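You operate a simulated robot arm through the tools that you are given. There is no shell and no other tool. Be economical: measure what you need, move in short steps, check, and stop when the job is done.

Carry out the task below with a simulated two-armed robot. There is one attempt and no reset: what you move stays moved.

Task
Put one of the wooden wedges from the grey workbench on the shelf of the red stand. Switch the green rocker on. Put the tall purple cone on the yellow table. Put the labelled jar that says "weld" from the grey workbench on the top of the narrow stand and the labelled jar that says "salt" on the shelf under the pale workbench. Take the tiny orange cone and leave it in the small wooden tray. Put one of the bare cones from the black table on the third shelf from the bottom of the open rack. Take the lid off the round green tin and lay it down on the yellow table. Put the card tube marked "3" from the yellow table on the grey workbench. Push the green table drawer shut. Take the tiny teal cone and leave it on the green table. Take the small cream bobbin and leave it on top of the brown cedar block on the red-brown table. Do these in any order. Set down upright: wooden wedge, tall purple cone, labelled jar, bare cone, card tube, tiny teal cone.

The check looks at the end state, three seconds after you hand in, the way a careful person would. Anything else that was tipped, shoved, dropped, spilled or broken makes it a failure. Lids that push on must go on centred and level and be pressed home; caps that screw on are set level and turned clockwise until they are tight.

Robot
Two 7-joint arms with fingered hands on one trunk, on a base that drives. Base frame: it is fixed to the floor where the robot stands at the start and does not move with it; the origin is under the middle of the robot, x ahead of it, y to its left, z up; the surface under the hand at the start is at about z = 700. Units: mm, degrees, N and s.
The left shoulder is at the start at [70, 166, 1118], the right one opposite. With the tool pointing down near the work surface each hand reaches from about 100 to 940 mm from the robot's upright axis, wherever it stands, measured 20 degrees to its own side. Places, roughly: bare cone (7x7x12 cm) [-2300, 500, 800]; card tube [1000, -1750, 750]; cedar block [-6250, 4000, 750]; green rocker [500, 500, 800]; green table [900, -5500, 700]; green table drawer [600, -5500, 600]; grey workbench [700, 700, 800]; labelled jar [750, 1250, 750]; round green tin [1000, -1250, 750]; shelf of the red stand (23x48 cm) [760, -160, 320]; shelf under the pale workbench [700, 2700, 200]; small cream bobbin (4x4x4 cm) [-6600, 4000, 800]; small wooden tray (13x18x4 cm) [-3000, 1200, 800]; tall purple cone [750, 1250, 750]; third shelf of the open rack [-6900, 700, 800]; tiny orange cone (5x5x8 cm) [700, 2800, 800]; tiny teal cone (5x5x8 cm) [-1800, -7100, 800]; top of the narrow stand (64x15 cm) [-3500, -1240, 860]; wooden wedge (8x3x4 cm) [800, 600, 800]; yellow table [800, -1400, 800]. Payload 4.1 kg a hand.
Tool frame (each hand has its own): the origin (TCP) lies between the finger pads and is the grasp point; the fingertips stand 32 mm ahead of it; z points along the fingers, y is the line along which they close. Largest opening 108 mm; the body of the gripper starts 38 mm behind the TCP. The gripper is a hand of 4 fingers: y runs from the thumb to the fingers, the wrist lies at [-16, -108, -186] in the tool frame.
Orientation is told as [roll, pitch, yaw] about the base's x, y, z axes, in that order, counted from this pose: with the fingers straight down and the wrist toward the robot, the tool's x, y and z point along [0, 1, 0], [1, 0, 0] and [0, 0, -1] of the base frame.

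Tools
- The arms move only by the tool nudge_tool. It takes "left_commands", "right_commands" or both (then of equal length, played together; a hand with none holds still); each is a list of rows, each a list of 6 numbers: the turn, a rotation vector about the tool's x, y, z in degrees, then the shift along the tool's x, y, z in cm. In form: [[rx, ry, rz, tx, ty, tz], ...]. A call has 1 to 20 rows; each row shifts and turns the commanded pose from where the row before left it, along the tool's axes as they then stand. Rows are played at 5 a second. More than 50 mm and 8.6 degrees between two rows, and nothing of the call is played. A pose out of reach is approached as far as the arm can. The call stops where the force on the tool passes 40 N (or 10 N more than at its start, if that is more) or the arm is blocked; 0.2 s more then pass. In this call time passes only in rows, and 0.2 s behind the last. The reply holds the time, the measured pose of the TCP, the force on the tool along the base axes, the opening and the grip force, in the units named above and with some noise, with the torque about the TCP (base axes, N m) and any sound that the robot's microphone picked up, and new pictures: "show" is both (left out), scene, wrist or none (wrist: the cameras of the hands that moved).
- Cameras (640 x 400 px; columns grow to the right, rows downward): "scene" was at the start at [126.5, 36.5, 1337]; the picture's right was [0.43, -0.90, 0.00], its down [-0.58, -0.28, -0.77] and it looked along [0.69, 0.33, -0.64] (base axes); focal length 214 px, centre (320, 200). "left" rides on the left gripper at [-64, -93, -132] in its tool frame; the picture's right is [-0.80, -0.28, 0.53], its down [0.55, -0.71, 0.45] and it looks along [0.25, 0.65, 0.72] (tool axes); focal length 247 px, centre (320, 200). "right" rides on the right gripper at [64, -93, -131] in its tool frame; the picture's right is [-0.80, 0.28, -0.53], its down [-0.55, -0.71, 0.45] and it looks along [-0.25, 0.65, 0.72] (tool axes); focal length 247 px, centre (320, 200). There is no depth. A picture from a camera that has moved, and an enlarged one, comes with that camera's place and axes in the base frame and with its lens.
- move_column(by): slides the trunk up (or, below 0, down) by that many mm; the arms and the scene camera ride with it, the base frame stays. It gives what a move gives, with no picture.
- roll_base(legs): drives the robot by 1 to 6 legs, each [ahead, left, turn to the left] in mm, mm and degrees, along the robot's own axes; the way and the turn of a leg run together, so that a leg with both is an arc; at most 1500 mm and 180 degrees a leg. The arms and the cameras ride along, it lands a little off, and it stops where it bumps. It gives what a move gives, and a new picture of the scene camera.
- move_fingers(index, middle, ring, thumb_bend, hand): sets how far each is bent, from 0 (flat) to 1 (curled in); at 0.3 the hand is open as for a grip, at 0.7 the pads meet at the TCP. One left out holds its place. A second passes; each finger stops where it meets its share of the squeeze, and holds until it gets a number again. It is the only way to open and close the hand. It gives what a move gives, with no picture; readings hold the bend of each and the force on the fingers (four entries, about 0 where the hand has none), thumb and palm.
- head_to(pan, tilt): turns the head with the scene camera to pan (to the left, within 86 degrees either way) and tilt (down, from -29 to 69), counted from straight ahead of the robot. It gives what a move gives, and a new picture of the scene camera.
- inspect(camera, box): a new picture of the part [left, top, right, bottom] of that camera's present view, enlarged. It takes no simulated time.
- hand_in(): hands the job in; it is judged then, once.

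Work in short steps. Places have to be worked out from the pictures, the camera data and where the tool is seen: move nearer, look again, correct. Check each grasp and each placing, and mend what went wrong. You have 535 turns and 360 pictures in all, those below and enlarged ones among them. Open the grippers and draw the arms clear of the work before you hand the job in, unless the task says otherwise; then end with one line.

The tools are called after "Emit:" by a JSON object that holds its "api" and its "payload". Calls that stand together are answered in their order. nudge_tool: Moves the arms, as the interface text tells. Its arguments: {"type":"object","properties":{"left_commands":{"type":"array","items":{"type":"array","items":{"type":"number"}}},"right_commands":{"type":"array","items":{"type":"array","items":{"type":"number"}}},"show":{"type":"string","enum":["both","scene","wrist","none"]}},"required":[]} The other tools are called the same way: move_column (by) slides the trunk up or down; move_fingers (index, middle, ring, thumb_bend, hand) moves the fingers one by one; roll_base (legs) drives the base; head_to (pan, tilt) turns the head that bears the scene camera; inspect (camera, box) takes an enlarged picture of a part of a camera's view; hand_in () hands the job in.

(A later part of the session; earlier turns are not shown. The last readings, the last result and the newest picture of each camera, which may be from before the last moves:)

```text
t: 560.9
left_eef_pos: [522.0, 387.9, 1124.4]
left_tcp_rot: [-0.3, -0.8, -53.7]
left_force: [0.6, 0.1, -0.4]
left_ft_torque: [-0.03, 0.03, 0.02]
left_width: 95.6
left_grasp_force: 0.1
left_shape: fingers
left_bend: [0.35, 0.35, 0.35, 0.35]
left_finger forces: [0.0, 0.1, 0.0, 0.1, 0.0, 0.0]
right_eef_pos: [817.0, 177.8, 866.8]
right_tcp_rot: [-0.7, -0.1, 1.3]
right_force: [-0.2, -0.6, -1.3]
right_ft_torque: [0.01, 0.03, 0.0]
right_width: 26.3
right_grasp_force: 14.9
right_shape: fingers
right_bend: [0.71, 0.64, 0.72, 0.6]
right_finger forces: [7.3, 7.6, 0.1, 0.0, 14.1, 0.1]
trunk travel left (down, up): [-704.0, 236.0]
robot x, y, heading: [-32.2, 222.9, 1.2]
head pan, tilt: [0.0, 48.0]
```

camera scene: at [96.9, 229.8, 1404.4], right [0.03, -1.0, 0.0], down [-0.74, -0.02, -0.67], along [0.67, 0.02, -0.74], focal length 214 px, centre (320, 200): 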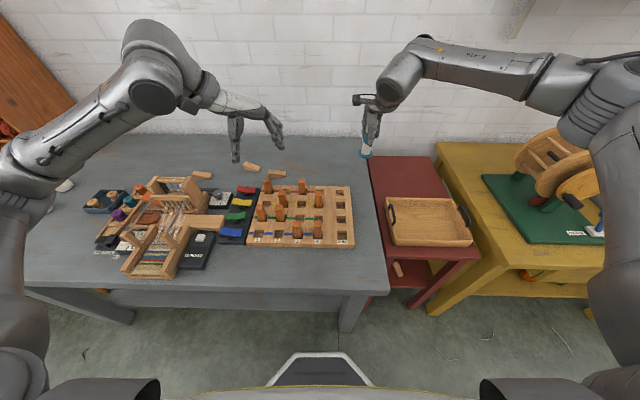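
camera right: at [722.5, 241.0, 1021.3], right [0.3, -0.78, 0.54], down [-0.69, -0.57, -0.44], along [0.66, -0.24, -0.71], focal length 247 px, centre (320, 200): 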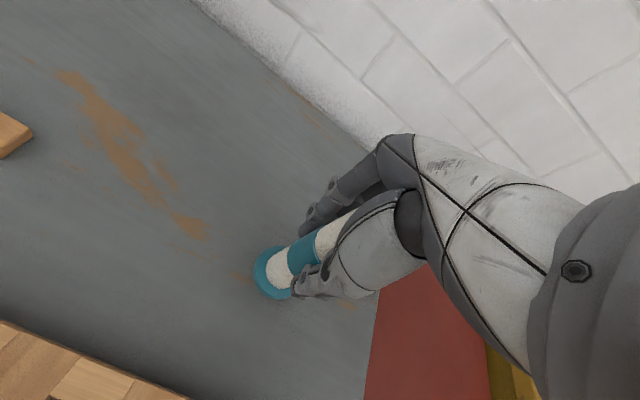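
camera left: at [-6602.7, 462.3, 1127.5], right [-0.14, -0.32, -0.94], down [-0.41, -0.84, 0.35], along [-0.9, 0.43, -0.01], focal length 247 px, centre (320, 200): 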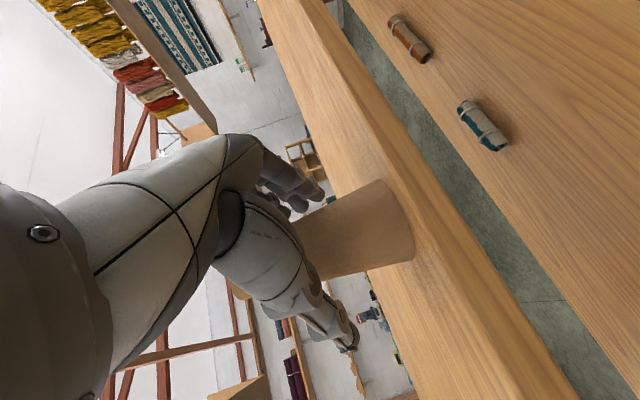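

Emit:
{"api": "nudge_tool", "payload": {"right_commands": [[0, 0, 0, 0, 0, 0.3], [0, 0, 0, 0, 0, 0.3]], "show": "none"}}

```text
t: 561.5
left_eef_pos: [519.6, 388.5, 1125.4]
left_tcp_rot: [-0.2, -0.9, -53.7]
left_force: [-0.5, -0.8, 0.5]
left_ft_torque: [0.02, 0.0, 0.0]
left_width: 95.6
left_grasp_force: 0.1
left_shape: fingers
left_bend: [0.35, 0.35, 0.35, 0.35]
left_finger forces: [0.0, 0.0, 0.0, 0.0, 0.0, 0.0]
right_eef_pos: [816.3, 177.7, 864.1]
right_tcp_rot: [-0.7, -0.4, 1.6]
right_force: [5.8, 2.2, 16.8]
right_ft_torque: [0.06, 0.01, 0.01]
right_width: 25.9
right_grasp_force: 17.2
right_shape: fingers
right_bend: [0.71, 0.63, 0.72, 0.61]
right_finger forces: [9.8, 10.7, 0.0, 0.0, 13.9, 0.0]
trunk travel left (down, up): [-704.0, 236.0]
robot x, y, heading: [-33.2, 225.3, 1.5]
head pan, tilt: [0.0, 48.0]
```

Contact. Relax, open, and lift off.

Emit:
{"api": "nudge_tool", "payload": {"right_commands": [[0, 0, 0, 0, 0, -0.25]], "show": "none"}}

Emit:
{"api": "move_fingers", "payload": {"hand": "right", "index": 0.42, "middle": 0.42, "ring": 0.42, "thumb_bend": 0.42}}

Emit:
{"api": "nudge_tool", "payload": {"right_commands": [[0, 0, 0, 0, 0, -2], [0, 0, 0, 0, 0, -4], [0, 0, 0, 0, 0, -4], [0, 0, 0, 0, 0, -4]], "show": "wrist"}}

```text
t: 561.9
left_eef_pos: [520.7, 387.9, 1124.0]
left_tcp_rot: [-0.4, -0.8, -53.6]
left_force: [0.2, -0.6, -0.7]
left_ft_torque: [0.0, -0.01, -0.01]
left_width: 95.4
left_grasp_force: 0.0
left_shape: fingers
left_bend: [0.35, 0.35, 0.35, 0.35]
left_finger forces: [0.0, 0.0, 0.0, 0.0, 0.0, 0.1]
right_eef_pos: [815.3, 177.4, 863.4]
right_tcp_rot: [-0.8, -0.3, 1.5]
right_force: [4.8, 2.1, 14.3]
right_ft_torque: [0.03, -0.08, -0.05]
right_width: 26.0
right_grasp_force: 17.1
right_shape: fingers
right_bend: [0.71, 0.63, 0.72, 0.61]
right_finger forces: [9.7, 10.5, 0.1, 0.0, 14.0, 0.0]
trunk travel left (down, up): [-704.0, 236.0]
robot x, y, heading: [-31.3, 228.7, 1.4]
head pan, tilt: [0.0, 48.0]
```

```text
t: 562.9
left_eef_pos: [521.2, 387.8, 1123.5]
left_tcp_rot: [-0.4, -0.7, -53.6]
left_force: [0.9, 0.9, 0.8]
left_ft_torque: [0.01, 0.0, -0.02]
left_width: 95.2
left_grasp_force: 0.0
left_shape: fingers
left_bend: [0.35, 0.35, 0.35, 0.35]
left_finger forces: [0.1, 0.0, 0.0, 0.0, 0.0, 0.1]
right_eef_pos: [816.7, 175.8, 863.1]
right_tcp_rot: [-0.7, 0.0, 1.4]
right_force: [0.7, 0.2, -0.1]
right_ft_torque: [0.02, -0.02, -0.02]
right_width: 76.4
right_grasp_force: 0.1
right_shape: fingers
right_bend: [0.42, 0.42, 0.42, 0.42]
right_finger forces: [0.0, 0.1, 0.0, 0.0, 0.1, 0.0]
trunk travel left (down, up): [-704.0, 236.0]
robot x, y, heading: [-31.8, 225.9, 1.5]
head pan, tilt: [0.0, 48.0]
```

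```text
t: 563.9
left_eef_pos: [520.8, 387.2, 1125.3]
left_tcp_rot: [-0.4, -0.8, -53.6]
left_force: [0.0, 0.8, -0.1]
left_ft_torque: [0.02, 0.0, 0.03]
left_width: 95.3
left_grasp_force: 0.1
left_shape: fingers
left_bend: [0.35, 0.35, 0.35, 0.35]
left_finger forces: [0.0, 0.1, 0.0, 0.1, 0.1, 0.0]
right_eef_pos: [812.4, 178.3, 1001.8]
right_tcp_rot: [-0.8, -0.1, 1.5]
right_force: [0.7, 0.2, -0.4]
right_ft_torque: [0.02, 0.0, 0.02]
right_width: 76.7
right_grasp_force: 0.1
right_shape: fingers
right_bend: [0.42, 0.42, 0.42, 0.42]
right_finger forces: [0.1, 0.0, 0.0, 0.0, 0.0, 0.0]
trunk travel left (down, up): [-704.0, 236.0]
robot x, y, heading: [-27.8, 225.7, 1.3]
head pan, tilt: [0.0, 48.0]
camera right: at [717.9, 241.7, 1134.2], right [0.3, -0.78, 0.54], down [-0.69, -0.57, -0.44], along [0.66, -0.24, -0.71], focal length 247 px, centre (320, 200)
```

right: 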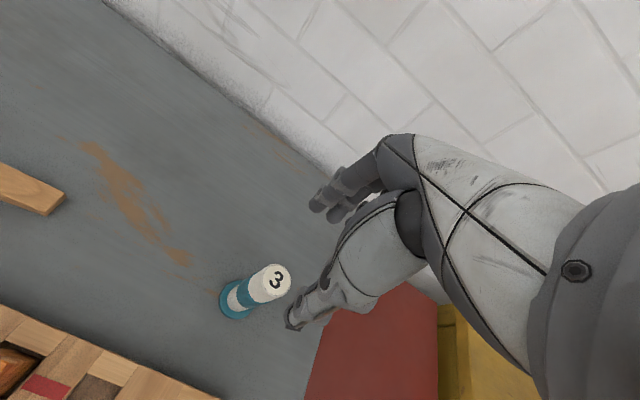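

The tube stands upright, "3" visible. Now the tin's lid: back to the yellow table with the right hand above the tin.

Emit:
{"api": "roll_base", "payload": {"legs": [[-560, 0, 0], [0, -1400, -1.3], [660, 0, 0]]}}

Emit:
{"api": "inspect", "payload": {"camera": "right", "box": [0, 0, 640, 400]}}

```text
t: 577.0
left_eef_pos: [669.0, -1048.7, 1125.1]
left_tcp_rot: [-0.4, -0.8, -54.8]
left_force: [-0.3, -0.3, 0.5]
left_ft_torque: [0.02, 0.0, 0.01]
left_width: 95.2
left_grasp_force: 0.1
left_shape: fingers
left_bend: [0.35, 0.35, 0.35, 0.35]
left_finger forces: [0.0, 0.0, 0.0, 0.0, 0.1, 0.0]
right_eef_pos: [958.3, -1264.3, 1002.5]
right_tcp_rot: [-0.9, -0.2, 0.3]
right_force: [0.5, 0.5, 1.0]
right_ft_torque: [-0.03, 0.01, 0.03]
right_width: 76.6
right_grasp_force: 0.0
right_shape: fingers
right_bend: [0.42, 0.42, 0.42, 0.42]
right_finger forces: [0.1, 0.1, 0.1, 0.0, 0.1, 0.0]
trunk travel left (down, up): [-704.0, 236.0]
robot x, y, heading: [112.7, -1199.0, 0.2]
head pan, tilt: [0.0, 48.0]
camera scene: at [241.8, -1197.7, 1404.4], right [0.0, -1.0, 0.0], down [-0.74, 0.0, -0.67], along [0.67, 0.0, -0.74], focal length 214 px, centre (320, 200)
```

scene: 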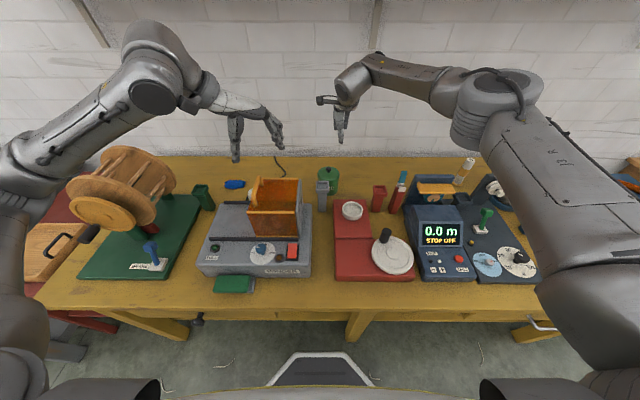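

```text
1.00 times, centred on (320, 200) of right (not enlarged: the box is as wide or as high as the picture)
camera zoom: at [864.0, -1199.1, 1133.7], right [0.29, -0.79, 0.54], down [-0.7, -0.56, -0.44], along [0.65, -0.26, -0.71], focal length 247 px, centre (320, 200)
```

zoom: 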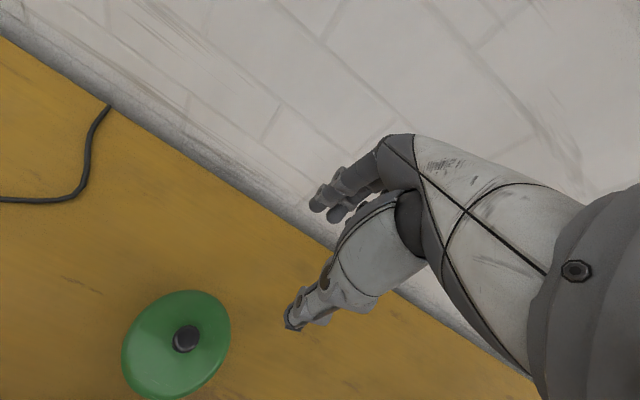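

The knob is at about (886, -1229). Move over it and look.

Emit:
{"api": "nudge_tool", "payload": {"right_commands": [[0, 0, 0, 1.25, -2.4, 2], [0, 0, 0, 1.25, -2.4, 2], [0, 0, 0, 1.25, -2.4, 2]], "show": "wrist"}}

```text
t: 577.8
left_eef_pos: [670.6, -1047.9, 1122.7]
left_tcp_rot: [-0.2, -0.8, -54.8]
left_force: [0.0, 0.5, 0.6]
left_ft_torque: [-0.04, 0.0, 0.01]
left_width: 95.6
left_grasp_force: 0.0
left_shape: fingers
left_bend: [0.35, 0.35, 0.35, 0.35]
left_finger forces: [0.1, 0.1, 0.0, 0.0, 0.0, 0.0]
right_eef_pos: [886.0, -1227.8, 941.7]
right_tcp_rot: [-0.9, 0.0, 0.2]
right_force: [-0.3, 0.4, 0.4]
right_ft_torque: [-0.01, 0.01, 0.02]
right_width: 77.1
right_grasp_force: 0.1
right_shape: fingers
right_bend: [0.42, 0.42, 0.42, 0.42]
right_finger forces: [0.0, 0.0, 0.0, 0.1, 0.0, 0.0]
trunk travel left (down, up): [-704.0, 236.0]
robot x, y, heading: [112.3, -1198.2, 0.1]
head pan, tilt: [0.0, 48.0]
camera right: at [792.3, -1162.3, 1073.0], right [0.29, -0.79, 0.54], down [-0.7, -0.56, -0.44], along [0.65, -0.26, -0.71], focal length 247 px, centre (320, 200)
```

right: 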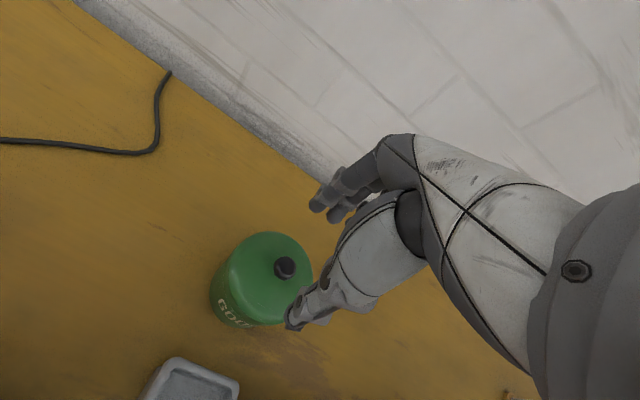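

Knob centre ≈ (887, -1230, 870). I narrow the hand to ~55 mm and descend until the tips are just above the lid's top.

Emit:
{"api": "move_fingers", "payload": {"hand": "right", "index": 0.5, "middle": 0.5, "ring": 0.5, "thumb_bend": 0.5}}

Emit:
{"api": "nudge_tool", "payload": {"right_commands": [[0, 0, 0, 0.3, 0.1, 2], [0, 0, 0, 0, 0, 2], [0, 0, 0, 0, 0, 0.8]], "show": "wrist"}}

```text
t: 578.8
left_eef_pos: [670.3, -1049.0, 1123.9]
left_tcp_rot: [-0.2, -0.9, -54.8]
left_force: [-0.6, 0.0, -0.3]
left_ft_torque: [0.01, 0.03, 0.02]
left_width: 95.2
left_grasp_force: 0.1
left_shape: fingers
left_bend: [0.35, 0.35, 0.35, 0.35]
left_finger forces: [0.0, 0.1, 0.0, 0.0, 0.0, 0.1]
right_eef_pos: [886.6, -1228.0, 942.2]
right_tcp_rot: [-0.8, -0.1, 0.4]
right_force: [-0.6, 1.0, 0.0]
right_ft_torque: [0.04, 0.0, 0.0]
right_width: 56.2
right_grasp_force: 0.1
right_shape: fingers
right_bend: [0.5, 0.5, 0.5, 0.5]
right_finger forces: [0.1, 0.0, 0.0, 0.1, 0.0, 0.0]
trunk travel left (down, up): [-704.0, 236.0]
robot x, y, heading: [110.5, -1201.9, 0.2]
head pan, tilt: [0.0, 48.0]
```

```text
t: 579.6
left_eef_pos: [670.0, -1049.6, 1124.0]
left_tcp_rot: [-0.4, -0.8, -54.8]
left_force: [-0.1, -1.1, -0.2]
left_ft_torque: [0.03, -0.03, 0.03]
left_width: 95.3
left_grasp_force: 0.1
left_shape: fingers
left_bend: [0.35, 0.35, 0.35, 0.35]
left_finger forces: [0.0, 0.0, 0.0, 0.0, 0.0, 0.0]
right_eef_pos: [886.8, -1225.6, 893.8]
right_tcp_rot: [-0.9, 0.0, 0.2]
right_force: [-0.4, 0.1, 0.5]
right_ft_torque: [-0.01, 0.01, -0.02]
right_width: 56.0
right_grasp_force: 0.0
right_shape: fingers
right_bend: [0.5, 0.5, 0.5, 0.5]
right_finger forces: [0.1, 0.0, 0.0, 0.0, 0.1, 0.0]
trunk travel left (down, up): [-704.0, 236.0]
robot x, y, heading: [109.9, -1194.5, 0.5]
head pan, tilt: [0.0, 48.0]
camera right: at [793.1, -1159.7, 1024.8], right [0.29, -0.79, 0.54], down [-0.7, -0.56, -0.44], along [0.65, -0.26, -0.71], focal length 247 px, centre (320, 200)
```

right: 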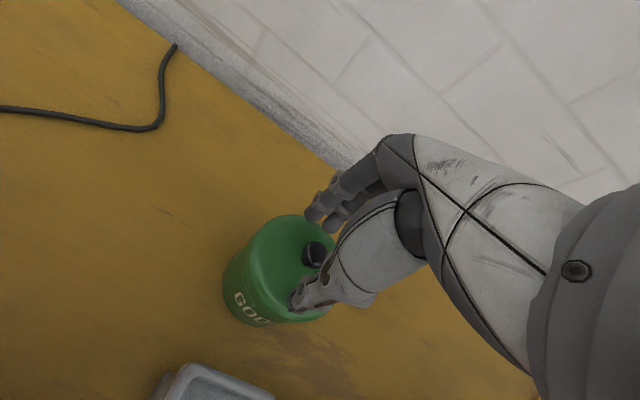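

Continue down gently toward the lid's top.

Emit:
{"api": "nudge_tool", "payload": {"right_commands": [[0, 0, 0, 0, 0, 0.5], [0, 0, 0, 0, 0, 0.4], [0, 0, 0, 0, 0, 0.3]], "show": "none"}}

Emit:
{"api": "inspect", "payload": {"camera": "right", "box": [230, 170, 430, 340]}}

```text
t: 580.4
left_eef_pos: [668.1, -1048.2, 1125.3]
left_tcp_rot: [-0.3, -0.7, -54.7]
left_force: [0.2, 0.8, 0.4]
left_ft_torque: [0.0, 0.0, 0.0]
left_width: 95.6
left_grasp_force: 0.0
left_shape: fingers
left_bend: [0.35, 0.35, 0.35, 0.35]
left_finger forces: [0.1, 0.1, 0.1, 0.0, 0.0, 0.0]
right_eef_pos: [886.2, -1224.1, 884.9]
right_tcp_rot: [-0.7, -0.4, 0.3]
right_force: [3.0, -0.9, 16.4]
right_ft_torque: [-0.11, -0.44, 0.02]
right_width: 55.9
right_grasp_force: 7.8
right_shape: fingers
right_bend: [0.5, 0.48, 0.5, 0.5]
right_finger forces: [0.2, 12.7, 0.0, 0.0, 2.8, 0.0]
trunk travel left (down, up): [-704.0, 236.0]
robot x, y, heading: [112.9, -1196.8, -0.0]
head pan, tilt: [0.0, 48.0]
```

```text
2.35 times, centred on (330, 255) of right
camera zoom: at [792.3, -1160.0, 1015.7], right [0.28, -0.79, 0.54], down [-0.7, -0.56, -0.45], along [0.66, -0.25, -0.71], focal length 581 px, centre (296, 71)
```

zoom: 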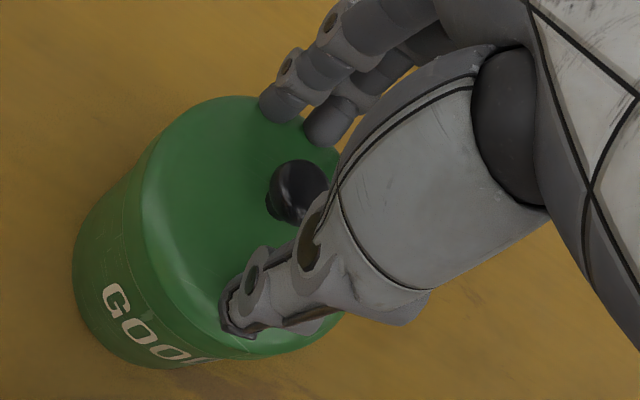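

On the lid. Raise 4 mm and pinch the knob.

Emit:
{"api": "nudge_tool", "payload": {"right_commands": [[0, 0, 0, 0, 0, -0.6]], "show": "none"}}

Emit:
{"api": "move_fingers", "payload": {"hand": "right", "index": 0.74, "middle": 0.74, "ring": 0.74, "thumb_bend": 0.74}}

Emit:
{"api": "inspect", "payload": {"camera": "right", "box": [230, 170, 430, 340]}}

```text
t: 580.8
left_eef_pos: [669.5, -1048.5, 1123.0]
left_tcp_rot: [-0.3, -0.8, -54.8]
left_force: [-0.3, 0.7, 0.0]
left_ft_torque: [0.0, -0.01, 0.01]
left_width: 95.2
left_grasp_force: 0.1
left_shape: fingers
left_bend: [0.35, 0.35, 0.35, 0.35]
left_finger forces: [0.0, 0.0, 0.0, 0.1, 0.1, 0.0]
right_eef_pos: [886.5, -1224.5, 885.8]
right_tcp_rot: [-0.9, 0.1, 0.3]
right_force: [0.6, 0.3, 1.3]
right_ft_torque: [0.03, -0.06, 0.03]
right_width: 55.6
right_grasp_force: 1.0
right_shape: fingers
right_bend: [0.5, 0.49, 0.5, 0.5]
right_finger forces: [0.0, 2.1, 0.0, 0.0, 0.0, 0.0]
trunk travel left (down, up): [-704.0, 236.0]
robot x, y, heading: [115.2, -1197.6, 0.1]
head pan, tilt: [0.0, 48.0]
```

```text
t: 581.8
left_eef_pos: [666.5, -1049.5, 1124.8]
left_tcp_rot: [-0.2, -1.0, -54.9]
left_force: [0.0, 0.0, -0.1]
left_ft_torque: [-0.02, -0.01, 0.01]
left_width: 95.5
left_grasp_force: 0.0
left_shape: fingers
left_bend: [0.35, 0.35, 0.35, 0.35]
left_finger forces: [0.1, 0.0, 0.0, 0.0, 0.0, 0.0]
right_eef_pos: [884.8, -1225.1, 890.6]
right_tcp_rot: [-0.8, -0.3, 0.2]
right_force: [2.2, -0.7, 26.8]
right_ft_torque: [-0.04, 0.8, 0.02]
right_width: 13.7
right_grasp_force: 24.8
right_shape: fingers
right_bend: [0.73, 0.64, 0.74, 0.66]
right_finger forces: [5.5, 10.2, 0.0, 0.0, 34.0, 0.0]
trunk travel left (down, up): [-704.0, 236.0]
robot x, y, heading: [113.5, -1196.5, 0.4]
head pan, tilt: [0.0, 48.0]
```

```text
2.35 times, centred on (330, 255) of right
camera zoom: at [790.3, -1160.1, 1022.3], right [0.28, -0.79, 0.54], down [-0.7, -0.56, -0.44], along [0.65, -0.26, -0.71], focal length 581 px, centre (296, 71)
```

zoom: 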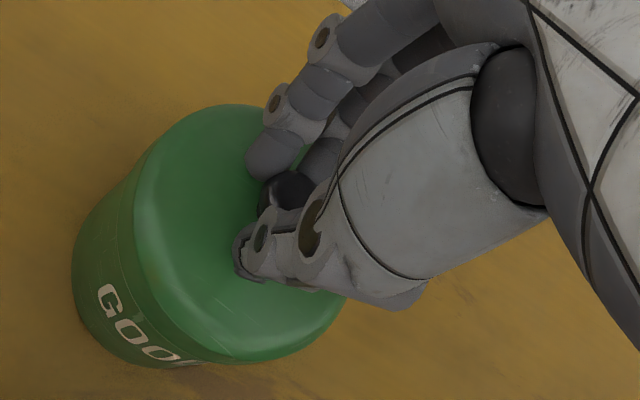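

The knob is pinched. Lift slowly and watch.

Emit:
{"api": "nudge_tool", "payload": {"right_commands": [[0, 0, 0, 0, 0, -0.8], [0, 0, 0, 0, 0, -1], [0, 0, 0, 0, 0, -1]], "show": "wrist"}}

```text
t: 582.6
left_eef_pos: [670.3, -1049.8, 1124.4]
left_tcp_rot: [-0.3, -0.8, -54.8]
left_force: [0.5, -0.9, 0.4]
left_ft_torque: [0.0, 0.01, 0.02]
left_width: 95.5
left_grasp_force: 0.1
left_shape: fingers
left_bend: [0.35, 0.35, 0.35, 0.35]
left_finger forces: [0.1, 0.0, 0.0, 0.0, 0.0, 0.0]
right_eef_pos: [885.3, -1225.0, 914.2]
right_tcp_rot: [-0.8, 0.1, 0.3]
right_force: [0.1, -0.6, -0.9]
right_ft_torque: [0.01, 0.02, 0.03]
right_width: 12.4
right_grasp_force: 13.9
right_shape: fingers
right_bend: [0.73, 0.73, 0.74, 0.65]
right_finger forces: [4.8, 8.9, 0.1, 0.1, 13.7, 0.1]
trunk travel left (down, up): [-704.0, 236.0]
robot x, y, heading: [116.2, -1198.4, 0.3]
head pan, tilt: [0.0, 48.0]
heard: snap
camera right: at [791.6, -1160.4, 1046.5], right [0.29, -0.79, 0.54], down [-0.7, -0.56, -0.44], along [0.65, -0.26, -0.71], focal length 247 px, centre (320, 200)
```

right: 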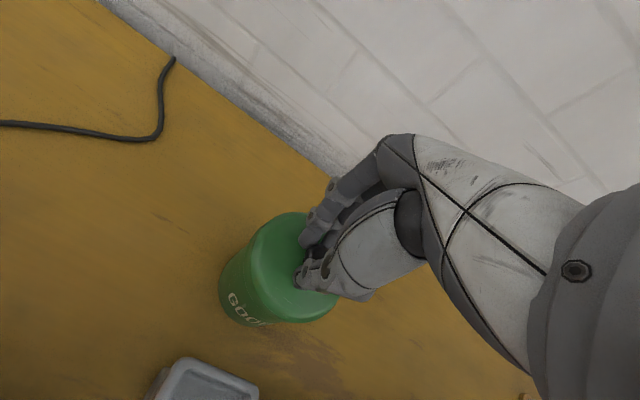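

A snap: the lid popped free. Lift 8 cm more and check that the tin stays.

Emit:
{"api": "nudge_tool", "payload": {"right_commands": [[0, 0, 0, 0, 0, -2], [0, 0, 0, 0, 0, -3], [0, 0, 0, 0, 0, -4]], "show": "wrist"}}

Emit:
{"api": "inspect", "payload": {"camera": "scene", "box": [270, 120, 420, 230]}}

```text
t: 583.4
left_eef_pos: [669.7, -1048.2, 1125.2]
left_tcp_rot: [-0.4, -0.7, -54.7]
left_force: [-0.1, -0.1, 0.1]
left_ft_torque: [-0.02, 0.0, -0.01]
left_width: 95.5
left_grasp_force: 0.0
left_shape: fingers
left_bend: [0.35, 0.35, 0.35, 0.35]
left_finger forces: [0.0, 0.1, 0.1, 0.0, 0.0, 0.1]
right_eef_pos: [887.8, -1222.3, 1005.5]
right_tcp_rot: [-0.8, 0.1, 0.3]
right_force: [0.6, 0.9, -0.6]
right_ft_torque: [-0.02, -0.03, 0.03]
right_width: 12.2
right_grasp_force: 13.7
right_shape: fingers
right_bend: [0.73, 0.73, 0.74, 0.65]
right_finger forces: [4.9, 8.8, 0.0, 0.0, 13.5, 0.1]
trunk travel left (down, up): [-704.0, 236.0]
robot x, y, heading: [111.7, -1198.5, 0.2]
head pan, tilt: [0.0, 48.0]
camera right: at [793.4, -1157.8, 1136.5], right [0.29, -0.79, 0.54], down [-0.7, -0.56, -0.44], along [0.65, -0.26, -0.71], focal length 247 px, centre (320, 200)
```

right: 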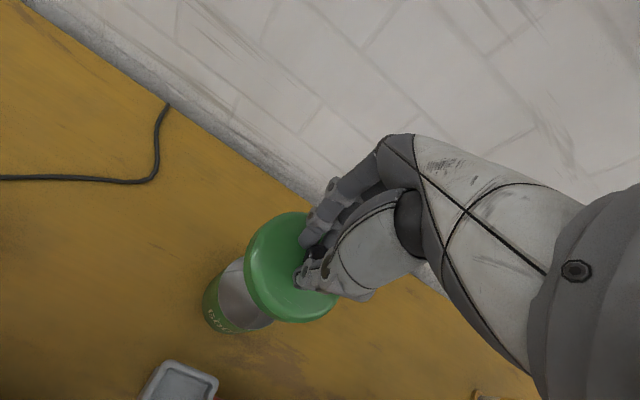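

```text
3.64 times, centred on (345, 175) of scene
camera zoom: at [241.0, -1197.6, 1404.4], right [0.0, -1.0, 0.0], down [-0.74, 0.0, -0.67], along [0.67, 0.0, -0.74], focal length 780 px, centre (229, 291)
```

zoom: 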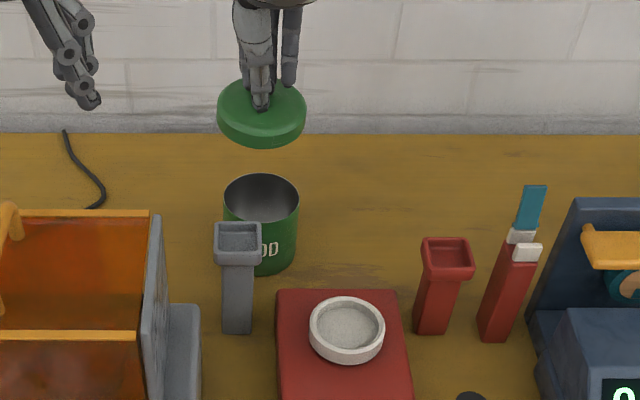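

The lid is off, the tin stays. I move the lid to the free area where tube 3 stood and lower it.

Emit:
{"api": "nudge_tool", "payload": {"right_commands": [[0, 0, 0, -3.6, 0.5, 0], [0, 0, 0, -3.6, 0.5, 0], [0, 0, 0, -3.6, 0.5, 0], [0, 0, 0, -3.6, 0.5, 0], [0, 0, 0, 0, 0, 4], [0, 0, 0, 0, 0, 4], [0, 0, 0, 0, 0, 4], [0, 0, 0, 0, 0, 3.5]], "show": "wrist"}}

Emit:
{"api": "inspect", "payload": {"camera": "scene", "box": [290, 120, 440, 230]}}

```text
t: 585.2
left_eef_pos: [670.4, -1048.4, 1123.7]
left_tcp_rot: [-0.4, -0.8, -54.7]
left_force: [0.5, -0.4, -0.6]
left_ft_torque: [0.03, 0.02, 0.0]
left_width: 95.3
left_grasp_force: 0.0
left_shape: fingers
left_bend: [0.35, 0.35, 0.35, 0.35]
left_finger forces: [0.1, 0.0, 0.0, 0.1, 0.0, 0.0]
right_eef_pos: [906.7, -1371.0, 851.6]
right_tcp_rot: [-0.9, -0.1, 0.4]
right_force: [0.4, 0.4, -0.2]
right_ft_torque: [0.04, 0.03, -0.01]
right_width: 12.1
right_grasp_force: 13.1
right_shape: fingers
right_bend: [0.73, 0.73, 0.74, 0.65]
right_finger forces: [4.8, 8.5, 0.1, 0.1, 13.0, 0.0]
trunk travel left (down, up): [-704.0, 236.0]
robot x, y, heading: [111.7, -1198.5, 0.4]
head pan, tilt: [0.0, 48.0]
camera right: at [813.6, -1306.0, 982.6], right [0.29, -0.79, 0.54], down [-0.7, -0.56, -0.44], along [0.65, -0.26, -0.71], focal length 247 px, centre (320, 200)
```

right: 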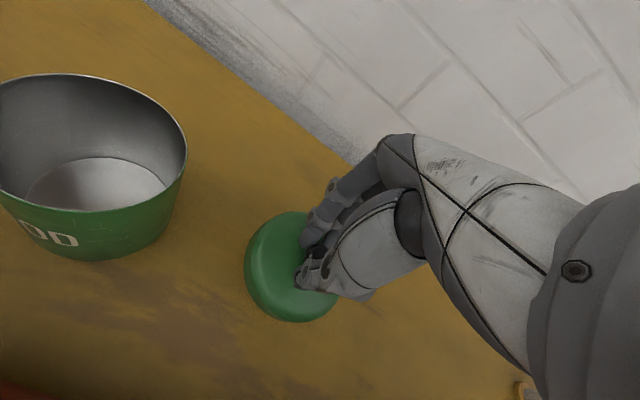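

```text
3.64 times, centred on (365, 175) of scene
camera zoom: at [243.0, -1197.6, 1404.4], right [0.0, -1.0, 0.0], down [-0.74, 0.0, -0.67], along [0.67, 0.0, -0.74], focal length 780 px, centre (156, 291)
```

zoom: 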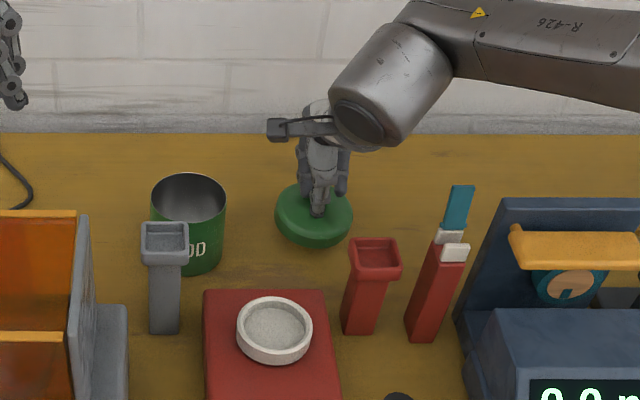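

Clear of everything. Creep down.

Emit:
{"api": "nudge_tool", "payload": {"right_commands": [[0, 0, 0, 0, 0, 1.2], [0, 0, 0, 0, 0, 0.8], [0, 0, 0, 0, 0, 0.4], [0, 0, 0, 0, 0, 0.4]], "show": "none"}}

Emit:
{"api": "nudge_tool", "payload": {"right_commands": [[0, 0, 0, 0, 0, 0.3], [0, 0, 0, 0, 0, 0.3]], "show": "none"}}

```text
t: 586.2
left_eef_pos: [670.2, -1047.7, 1123.6]
left_tcp_rot: [-0.2, -0.9, -54.8]
left_force: [-0.3, -0.5, -0.9]
left_ft_torque: [-0.02, 0.01, 0.0]
left_width: 95.3
left_grasp_force: 0.1
left_shape: fingers
left_bend: [0.35, 0.35, 0.35, 0.35]
left_finger forces: [0.0, 0.0, 0.0, 0.1, 0.1, 0.0]
right_eef_pos: [907.5, -1371.2, 824.7]
right_tcp_rot: [-0.9, -0.1, 0.3]
right_force: [0.1, 0.1, -0.5]
right_ft_torque: [-0.01, 0.01, -0.01]
right_width: 11.9
right_grasp_force: 12.9
right_shape: fingers
right_bend: [0.73, 0.73, 0.74, 0.65]
right_finger forces: [4.8, 8.5, 0.0, 0.0, 13.0, 0.0]
trunk travel left (down, up): [-704.0, 236.0]
robot x, y, heading: [117.0, -1197.7, 0.4]
head pan, tilt: [0.0, 48.0]
```

```text
t: 586.8
left_eef_pos: [670.5, -1047.8, 1123.6]
left_tcp_rot: [-0.3, -0.8, -54.8]
left_force: [0.9, 0.6, 0.0]
left_ft_torque: [0.03, 0.03, 0.05]
left_width: 95.4
left_grasp_force: 0.1
left_shape: fingers
left_bend: [0.35, 0.35, 0.35, 0.35]
left_finger forces: [0.0, 0.0, 0.0, 0.0, 0.1, 0.1]
right_eef_pos: [907.2, -1370.5, 818.9]
right_tcp_rot: [-0.8, -0.1, 0.3]
right_force: [0.5, 0.2, 0.0]
right_ft_torque: [-0.04, 0.01, 0.02]
right_width: 12.2
right_grasp_force: 12.9
right_shape: fingers
right_bend: [0.73, 0.73, 0.74, 0.65]
right_finger forces: [4.8, 8.5, 0.1, 0.0, 13.0, 0.0]
trunk travel left (down, up): [-704.0, 236.0]
robot x, y, heading: [112.5, -1196.4, -0.0]
head pan, tilt: [0.0, 48.0]
```

Emit:
{"api": "nudge_tool", "payload": {"right_commands": [[0, 0, 0, 0, 0, 0.4], [0, 0, 0, 0, 0, 0.4]], "show": "none"}}

Emit:
{"api": "nudge_tool", "payload": {"right_commands": [[0, 0, 0, 0, 0, 0.3], [0, 0, 0, 0, 0, 0.3]], "show": "none"}}

```text
t: 587.4
left_eef_pos: [670.1, -1048.7, 1123.4]
left_tcp_rot: [-0.3, -0.8, -54.8]
left_force: [-0.7, -0.2, -0.1]
left_ft_torque: [0.01, 0.02, 0.01]
left_width: 95.8
left_grasp_force: 0.0
left_shape: fingers
left_bend: [0.35, 0.35, 0.35, 0.35]
left_finger forces: [0.1, 0.0, 0.0, 0.1, 0.1, 0.0]
right_eef_pos: [906.7, -1371.1, 811.3]
right_tcp_rot: [-0.8, -0.1, 0.2]
right_force: [-0.4, 0.5, -0.4]
right_ft_torque: [0.0, 0.0, -0.02]
right_width: 12.0
right_grasp_force: 13.7
right_shape: fingers
right_bend: [0.73, 0.73, 0.74, 0.65]
right_finger forces: [4.8, 8.5, 0.0, 0.0, 12.9, 0.0]
trunk travel left (down, up): [-704.0, 236.0]
robot x, y, heading: [114.1, -1196.1, 0.1]
head pan, tilt: [0.0, 48.0]
```

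```text
t: 588.0
left_eef_pos: [668.3, -1049.2, 1124.7]
left_tcp_rot: [-0.2, -0.7, -54.8]
left_force: [-0.3, -0.3, 0.5]
left_ft_torque: [0.0, -0.01, 0.01]
left_width: 95.5
left_grasp_force: 0.0
left_shape: fingers
left_bend: [0.35, 0.35, 0.35, 0.35]
left_finger forces: [0.0, 0.1, 0.1, 0.0, 0.0, 0.0]
right_eef_pos: [908.1, -1371.2, 806.4]
right_tcp_rot: [-0.8, -0.5, 0.1]
right_force: [5.0, -1.8, 14.6]
right_ft_torque: [-0.08, 0.48, 0.11]
right_width: 13.1
right_grasp_force: 22.2
right_shape: fingers
right_bend: [0.73, 0.65, 0.74, 0.65]
right_finger forces: [6.2, 11.0, 0.0, 0.0, 27.5, 0.0]
trunk travel left (down, up): [-704.0, 236.0]
robot x, y, heading: [113.3, -1198.9, 0.2]
head pan, tilt: [0.0, 48.0]
```

The lid is on the table. Release and lift.

Emit:
{"api": "nudge_tool", "payload": {"right_commands": [[0, 0, 0, 0, 0, -0.3]], "show": "none"}}

Emit:
{"api": "move_fingers", "payload": {"hand": "right", "index": 0.48, "middle": 0.48, "ring": 0.48, "thumb_bend": 0.48}}

Emit:
{"api": "nudge_tool", "payload": {"right_commands": [[0, 0, 0, 0, 0, -2], [0, 0, 0, 0, 0, -4], [0, 0, 0, 0, 0, -4], [0, 0, 0, 0, 0, -4], [0, 0, 0, 0, 0, -4]], "show": "wrist"}}

```text
t: 588.4
left_eef_pos: [668.6, -1048.7, 1124.9]
left_tcp_rot: [-0.3, -0.7, -54.8]
left_force: [0.2, 0.0, -0.4]
left_ft_torque: [-0.02, -0.02, 0.04]
left_width: 95.4
left_grasp_force: 0.0
left_shape: fingers
left_bend: [0.35, 0.35, 0.35, 0.35]
left_finger forces: [0.0, 0.0, 0.1, 0.0, 0.0, 0.1]
right_eef_pos: [906.6, -1369.3, 807.1]
right_tcp_rot: [-0.8, -0.1, 0.3]
right_force: [1.5, -1.7, 9.8]
right_ft_torque: [-0.08, 0.31, 0.07]
right_width: 12.6
right_grasp_force: 18.1
right_shape: fingers
right_bend: [0.73, 0.65, 0.74, 0.66]
right_finger forces: [5.6, 9.8, 0.0, 0.2, 20.9, 0.0]
trunk travel left (down, up): [-704.0, 236.0]
robot x, y, heading: [115.7, -1197.5, 0.0]
head pan, tilt: [0.0, 48.0]
```

```text
t: 589.4
left_eef_pos: [671.5, -1050.3, 1123.8]
left_tcp_rot: [-0.3, -0.8, -54.8]
left_force: [0.1, 0.2, -0.3]
left_ft_torque: [0.02, -0.02, -0.01]
left_width: 95.6
left_grasp_force: 0.0
left_shape: fingers
left_bend: [0.35, 0.35, 0.35, 0.35]
left_finger forces: [0.0, 0.0, 0.1, 0.1, 0.0, 0.0]
right_eef_pos: [908.3, -1370.3, 807.6]
right_tcp_rot: [-0.9, -0.1, 0.3]
right_force: [0.6, 0.5, -0.3]
right_ft_torque: [0.01, 0.02, -0.02]
right_width: 60.5
right_grasp_force: 0.2
right_shape: fingers
right_bend: [0.48, 0.48, 0.48, 0.48]
right_finger forces: [0.1, 0.1, 0.0, 0.0, 0.0, 0.0]
trunk travel left (down, up): [-704.0, 236.0]
robot x, y, heading: [111.2, -1195.1, 0.3]
head pan, tilt: [0.0, 48.0]
```

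```text
t: 590.6
left_eef_pos: [667.9, -1049.0, 1123.5]
left_tcp_rot: [-0.3, -0.8, -54.8]
left_force: [0.5, -0.3, -0.2]
left_ft_torque: [0.01, -0.02, 0.0]
left_width: 95.4
left_grasp_force: 0.0
left_shape: fingers
left_bend: [0.35, 0.35, 0.35, 0.35]
left_finger forces: [0.0, 0.0, 0.0, 0.0, 0.0, 0.1]
right_eef_pos: [904.8, -1367.0, 987.5]
right_tcp_rot: [-0.9, 0.0, 0.3]
right_force: [0.4, 0.1, 0.3]
right_ft_torque: [0.01, 0.04, 0.03]
right_width: 60.7
right_grasp_force: 0.2
right_shape: fingers
right_bend: [0.48, 0.48, 0.48, 0.48]
right_finger forces: [0.0, 0.0, 0.0, 0.1, 0.1, 0.0]
trunk travel left (down, up): [-704.0, 236.0]
robot x, y, heading: [112.7, -1195.2, 0.4]
head pan, tilt: [0.0, 48.0]
camera right: at [811.9, -1301.6, 1118.4], right [0.29, -0.79, 0.54], down [-0.7, -0.56, -0.44], along [0.65, -0.26, -0.71], focal length 247 px, centre (320, 200)
```

right: 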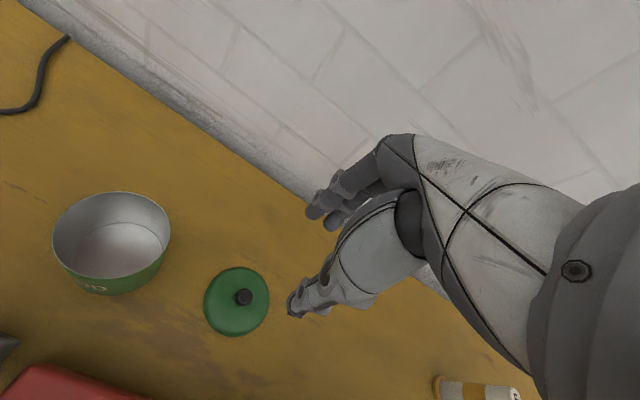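

The lid lies flat on the table. Next the green table, far to the south: I retract, back out, and drive there.

Emit:
{"api": "nudge_tool", "payload": {"right_commands": [[0, 0, 0, 0, -4.5, -1], [0, 0, 0, 0, -4.5, -1], [0, 0, 0, 0, -4.5, -1], [0, 0, 0, 0, -4.5, -1], [0, 0, 0, 0, -4.5, -1]], "show": "none"}}

Emit:
{"api": "roll_base", "payload": {"legs": [[-750, 0, 0], [0, -1400, 0], [0, -1200, 0]]}}

Emit:
{"api": "head_to", "payload": {"pan": -40, "tilt": 20}}

```text
t: 591.8
left_eef_pos: [669.7, -1049.6, 1123.9]
left_tcp_rot: [-0.2, -0.7, -54.8]
left_force: [0.1, -0.1, -0.4]
left_ft_torque: [0.03, -0.04, -0.03]
left_width: 95.4
left_grasp_force: 0.2
left_shape: fingers
left_bend: [0.35, 0.35, 0.35, 0.35]
left_finger forces: [0.0, 0.0, 0.0, 0.0, 0.1, 0.0]
right_eef_pos: [680.6, -1366.2, 1037.3]
right_tcp_rot: [-0.8, -0.2, 0.2]
right_force: [-1.1, -0.8, 1.2]
right_ft_torque: [-0.05, -0.02, -0.01]
right_width: 61.0
right_grasp_force: 0.0
right_shape: fingers
right_bend: [0.48, 0.48, 0.48, 0.48]
right_finger forces: [0.1, 0.0, 0.0, 0.0, 0.1, 0.0]
trunk travel left (down, up): [-704.0, 236.0]
robot x, y, heading: [111.3, -1194.9, 0.3]
head pan, tilt: [0.0, 48.0]
```

```text
t: 608.1
left_eef_pos: [-70.1, -3673.2, 1124.4]
left_tcp_rot: [-0.3, -0.8, -55.5]
left_force: [0.5, -0.2, -0.6]
left_ft_torque: [0.02, 0.03, -0.01]
left_width: 95.7
left_grasp_force: 0.0
left_shape: fingers
left_bend: [0.35, 0.35, 0.35, 0.35]
left_finger forces: [0.0, 0.0, 0.1, 0.0, 0.0, 0.1]
right_eef_pos: [-62.4, -3991.9, 1037.4]
right_tcp_rot: [-0.8, -0.1, -0.7]
right_force: [-0.8, -0.4, -0.6]
right_ft_torque: [-0.02, 0.01, -0.01]
right_width: 60.7
right_grasp_force: 0.0
right_shape: fingers
right_bend: [0.48, 0.48, 0.48, 0.48]
right_finger forces: [0.0, 0.1, 0.0, 0.0, 0.1, 0.1]
trunk travel left (down, up): [-704.0, 236.0]
robot x, y, heading: [-628.3, -3814.8, -0.7]
head pan, tilt: [0.0, 48.0]
camera scene: at [-500.2, -3816.3, 1404.4], right [-0.01, -1.0, 0.0], down [-0.74, 0.01, -0.67], along [0.67, -0.01, -0.74], focal length 214 px, centre (320, 200)
```

scene: 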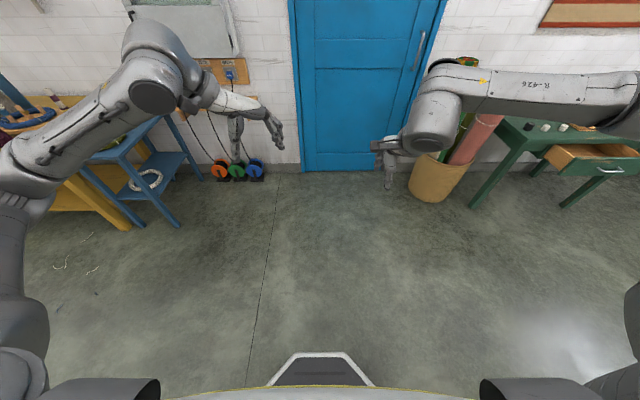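

```text
t: 609.2
left_eef_pos: [-70.2, -3674.2, 1124.6]
left_tcp_rot: [-0.4, -0.8, -55.5]
left_force: [-0.3, 0.0, 0.2]
left_ft_torque: [-0.01, -0.04, 0.0]
left_width: 95.3
left_grasp_force: 0.0
left_shape: fingers
left_bend: [0.35, 0.35, 0.35, 0.35]
left_finger forces: [0.0, 0.0, 0.0, 0.1, 0.0, 0.0]
right_eef_pos: [-61.4, -3991.8, 1037.2]
right_tcp_rot: [-0.8, -0.1, -0.5]
right_force: [0.0, 0.6, 0.8]
right_ft_torque: [0.02, 0.0, 0.0]
right_width: 60.9
right_grasp_force: 0.2
right_shape: fingers
right_bend: [0.48, 0.48, 0.48, 0.48]
right_finger forces: [0.0, 0.0, 0.0, 0.0, 0.0, 0.1]
trunk travel left (down, up): [-704.0, 236.0]
robot x, y, heading: [-627.9, -3815.4, -0.7]
head pan, tilt: [-40.0, 20.0]
camera scene: at [-508.1, -3876.0, 1447.2], right [-0.65, -0.76, 0.0], down [-0.26, 0.22, -0.94], along [0.71, -0.61, -0.34], focal length 214 px, centre (320, 200)
```

scene: 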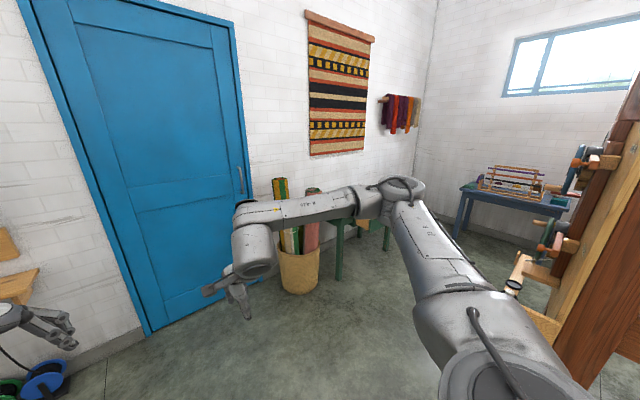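

The loom's posts are on the right, the green table ahead-right with its drawer pulled out. I go forward a bit and look along the gap.

Emit:
{"api": "roll_base", "payload": {"legs": [[450, 0, 0.7]]}}

Emit:
{"api": "head_to", "payload": {"pan": -75, "tilt": 25}}

```text
t: 611.9
left_eef_pos: [379.5, -3673.1, 1124.1]
left_tcp_rot: [-0.2, -0.7, -55.3]
left_force: [-0.4, -0.2, 0.7]
left_ft_torque: [0.01, 0.01, -0.03]
left_width: 95.5
left_grasp_force: 0.1
left_shape: fingers
left_bend: [0.35, 0.35, 0.35, 0.35]
left_finger forces: [0.0, 0.0, 0.1, 0.0, 0.0, 0.1]
right_eef_pos: [390.2, -3991.4, 1036.8]
right_tcp_rot: [-0.8, -0.2, -0.2]
right_force: [-0.2, 0.5, -0.5]
right_ft_torque: [0.01, -0.03, 0.0]
right_width: 60.7
right_grasp_force: 0.1
right_shape: fingers
right_bend: [0.48, 0.48, 0.48, 0.48]
right_finger forces: [0.0, 0.1, 0.0, 0.1, 0.1, 0.1]
trunk travel left (down, up): [-704.0, 236.0]
robot x, y, heading: [-175.1, -3818.9, -0.5]
head pan, tilt: [-40.0, 20.0]
camera scene: at [-56.7, -3878.4, 1447.3], right [-0.65, -0.76, 0.0], down [-0.26, 0.22, -0.94], along [0.72, -0.61, -0.34], focal length 214 px, centre (320, 200)
```

scene: 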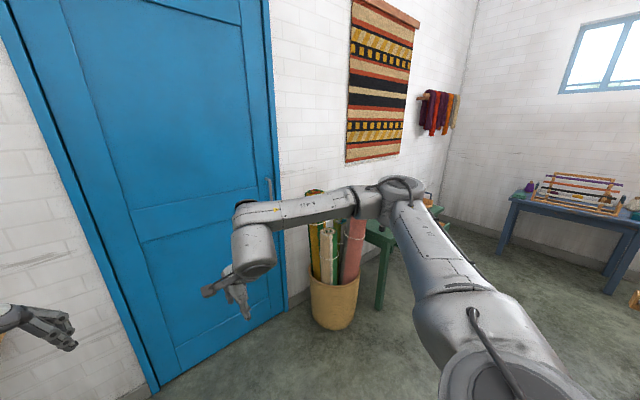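

```text
t: 613.0
left_eef_pos: [379.8, -3673.6, 1123.2]
left_tcp_rot: [-0.3, -0.8, -55.3]
left_force: [0.8, 0.2, 1.3]
left_ft_torque: [-0.03, 0.01, 0.02]
left_width: 95.5
left_grasp_force: 0.1
left_shape: fingers
left_bend: [0.35, 0.35, 0.35, 0.35]
left_finger forces: [0.1, 0.0, 0.0, 0.0, 0.0, 0.0]
right_eef_pos: [390.9, -3991.9, 1036.1]
right_tcp_rot: [-0.8, -0.1, -0.2]
right_force: [-0.4, -0.5, 0.3]
right_ft_torque: [-0.02, 0.02, -0.02]
right_width: 60.6
right_grasp_force: 0.1
right_shape: fingers
right_bend: [0.48, 0.48, 0.48, 0.48]
right_finger forces: [0.1, 0.1, 0.1, 0.0, 0.0, 0.0]
trunk travel left (down, up): [-704.0, 236.0]
robot x, y, heading: [-178.8, -3818.3, -0.0]
head pan, tilt: [-75.0, 25.0]
camera scene: at [-104.2, -3907.3, 1439.2], right [-0.97, -0.26, 0.0], down [-0.11, 0.41, -0.91], along [0.23, -0.88, -0.42], focal length 214 px, centre (320, 200)
```

scene: 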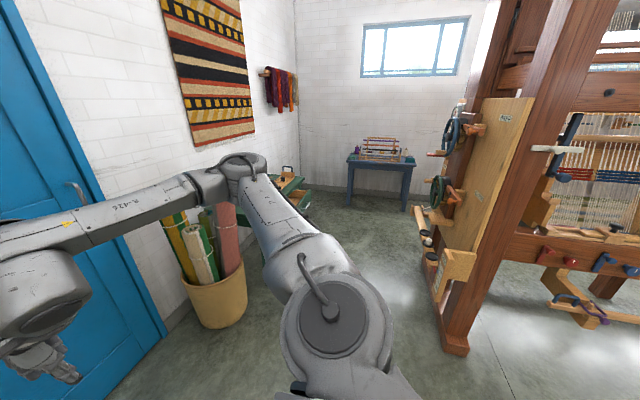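

The gap is wide enough. I strafe right to face the green table's drawer.

Emit:
{"api": "roll_base", "payload": {"legs": [[0, -850, 0], [0, -750, 0]]}}

Emit:
{"api": "head_to", "payload": {"pan": 0, "tilt": 45}}

```text
t: 621.0
left_eef_pos: [367.3, -5257.9, 1124.6]
left_tcp_rot: [-0.4, -0.8, -55.5]
left_force: [0.5, 0.0, -0.5]
left_ft_torque: [-0.01, -0.03, 0.0]
left_width: 95.4
left_grasp_force: 0.0
left_shape: fingers
left_bend: [0.35, 0.35, 0.35, 0.35]
left_finger forces: [0.1, 0.1, 0.0, 0.1, 0.1, 0.0]
right_eef_pos: [376.6, -5575.7, 1037.1]
right_tcp_rot: [-0.8, 0.0, -0.4]
right_force: [0.2, 0.3, 0.0]
right_ft_torque: [-0.02, 0.01, 0.02]
right_width: 60.7
right_grasp_force: 0.0
right_shape: fingers
right_bend: [0.48, 0.48, 0.48, 0.48]
right_finger forces: [0.0, 0.2, 0.0, 0.0, 0.0, 0.0]
trunk travel left (down, up): [-704.0, 236.0]
robot x, y, heading: [-189.8, -5397.4, -0.3]
head pan, tilt: [-75.0, 25.0]
camera scene: at [-117.5, -5490.0, 1439.2], right [-0.97, -0.25, 0.0], down [-0.11, 0.41, -0.91], along [0.23, -0.88, -0.42], focal length 214 px, centre (320, 200)
```

scene: 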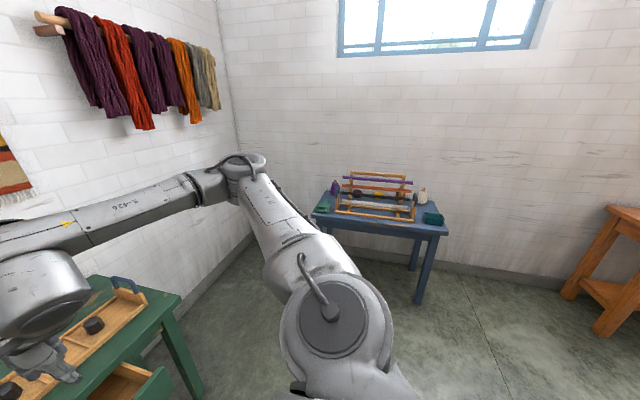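

```text
t: 622.5
left_eef_pos: [367.7, -5257.6, 1122.6]
left_tcp_rot: [-0.3, -0.8, -55.6]
left_force: [0.2, 1.2, 0.1]
left_ft_torque: [-0.01, 0.02, 0.05]
left_width: 95.3
left_grasp_force: 0.0
left_shape: fingers
left_bend: [0.35, 0.35, 0.35, 0.35]
left_finger forces: [0.1, 0.1, 0.0, 0.1, 0.1, 0.1]
right_eef_pos: [375.9, -5575.2, 1036.5]
right_tcp_rot: [-0.7, -0.2, -0.4]
right_force: [0.5, 0.2, -0.1]
right_ft_torque: [-0.01, 0.02, -0.03]
right_width: 60.8
right_grasp_force: 0.1
right_shape: fingers
right_bend: [0.48, 0.48, 0.48, 0.48]
right_finger forces: [0.1, 0.2, 0.0, 0.0, 0.0, 0.0]
trunk travel left (down, up): [-704.0, 236.0]
robot x, y, heading: [-190.6, -5399.0, -0.4]
head pan, tilt: [0.0, 45.0]
camera scene: at [-59.3, -5401.5, 1408.6], right [-0.01, -1.0, 0.0], down [-0.71, 0.01, -0.71], along [0.71, -0.01, -0.71], focal length 214 px, centre (320, 200)
```

scene: 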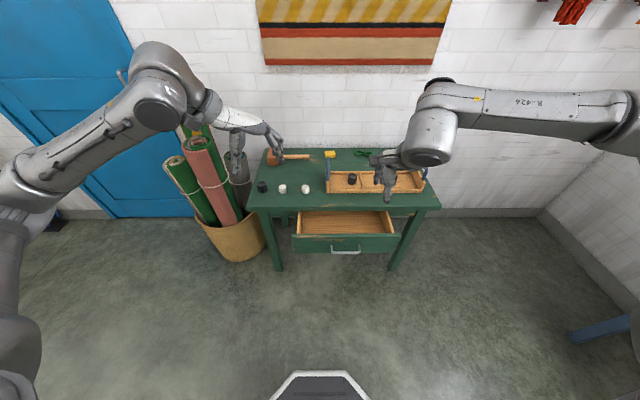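

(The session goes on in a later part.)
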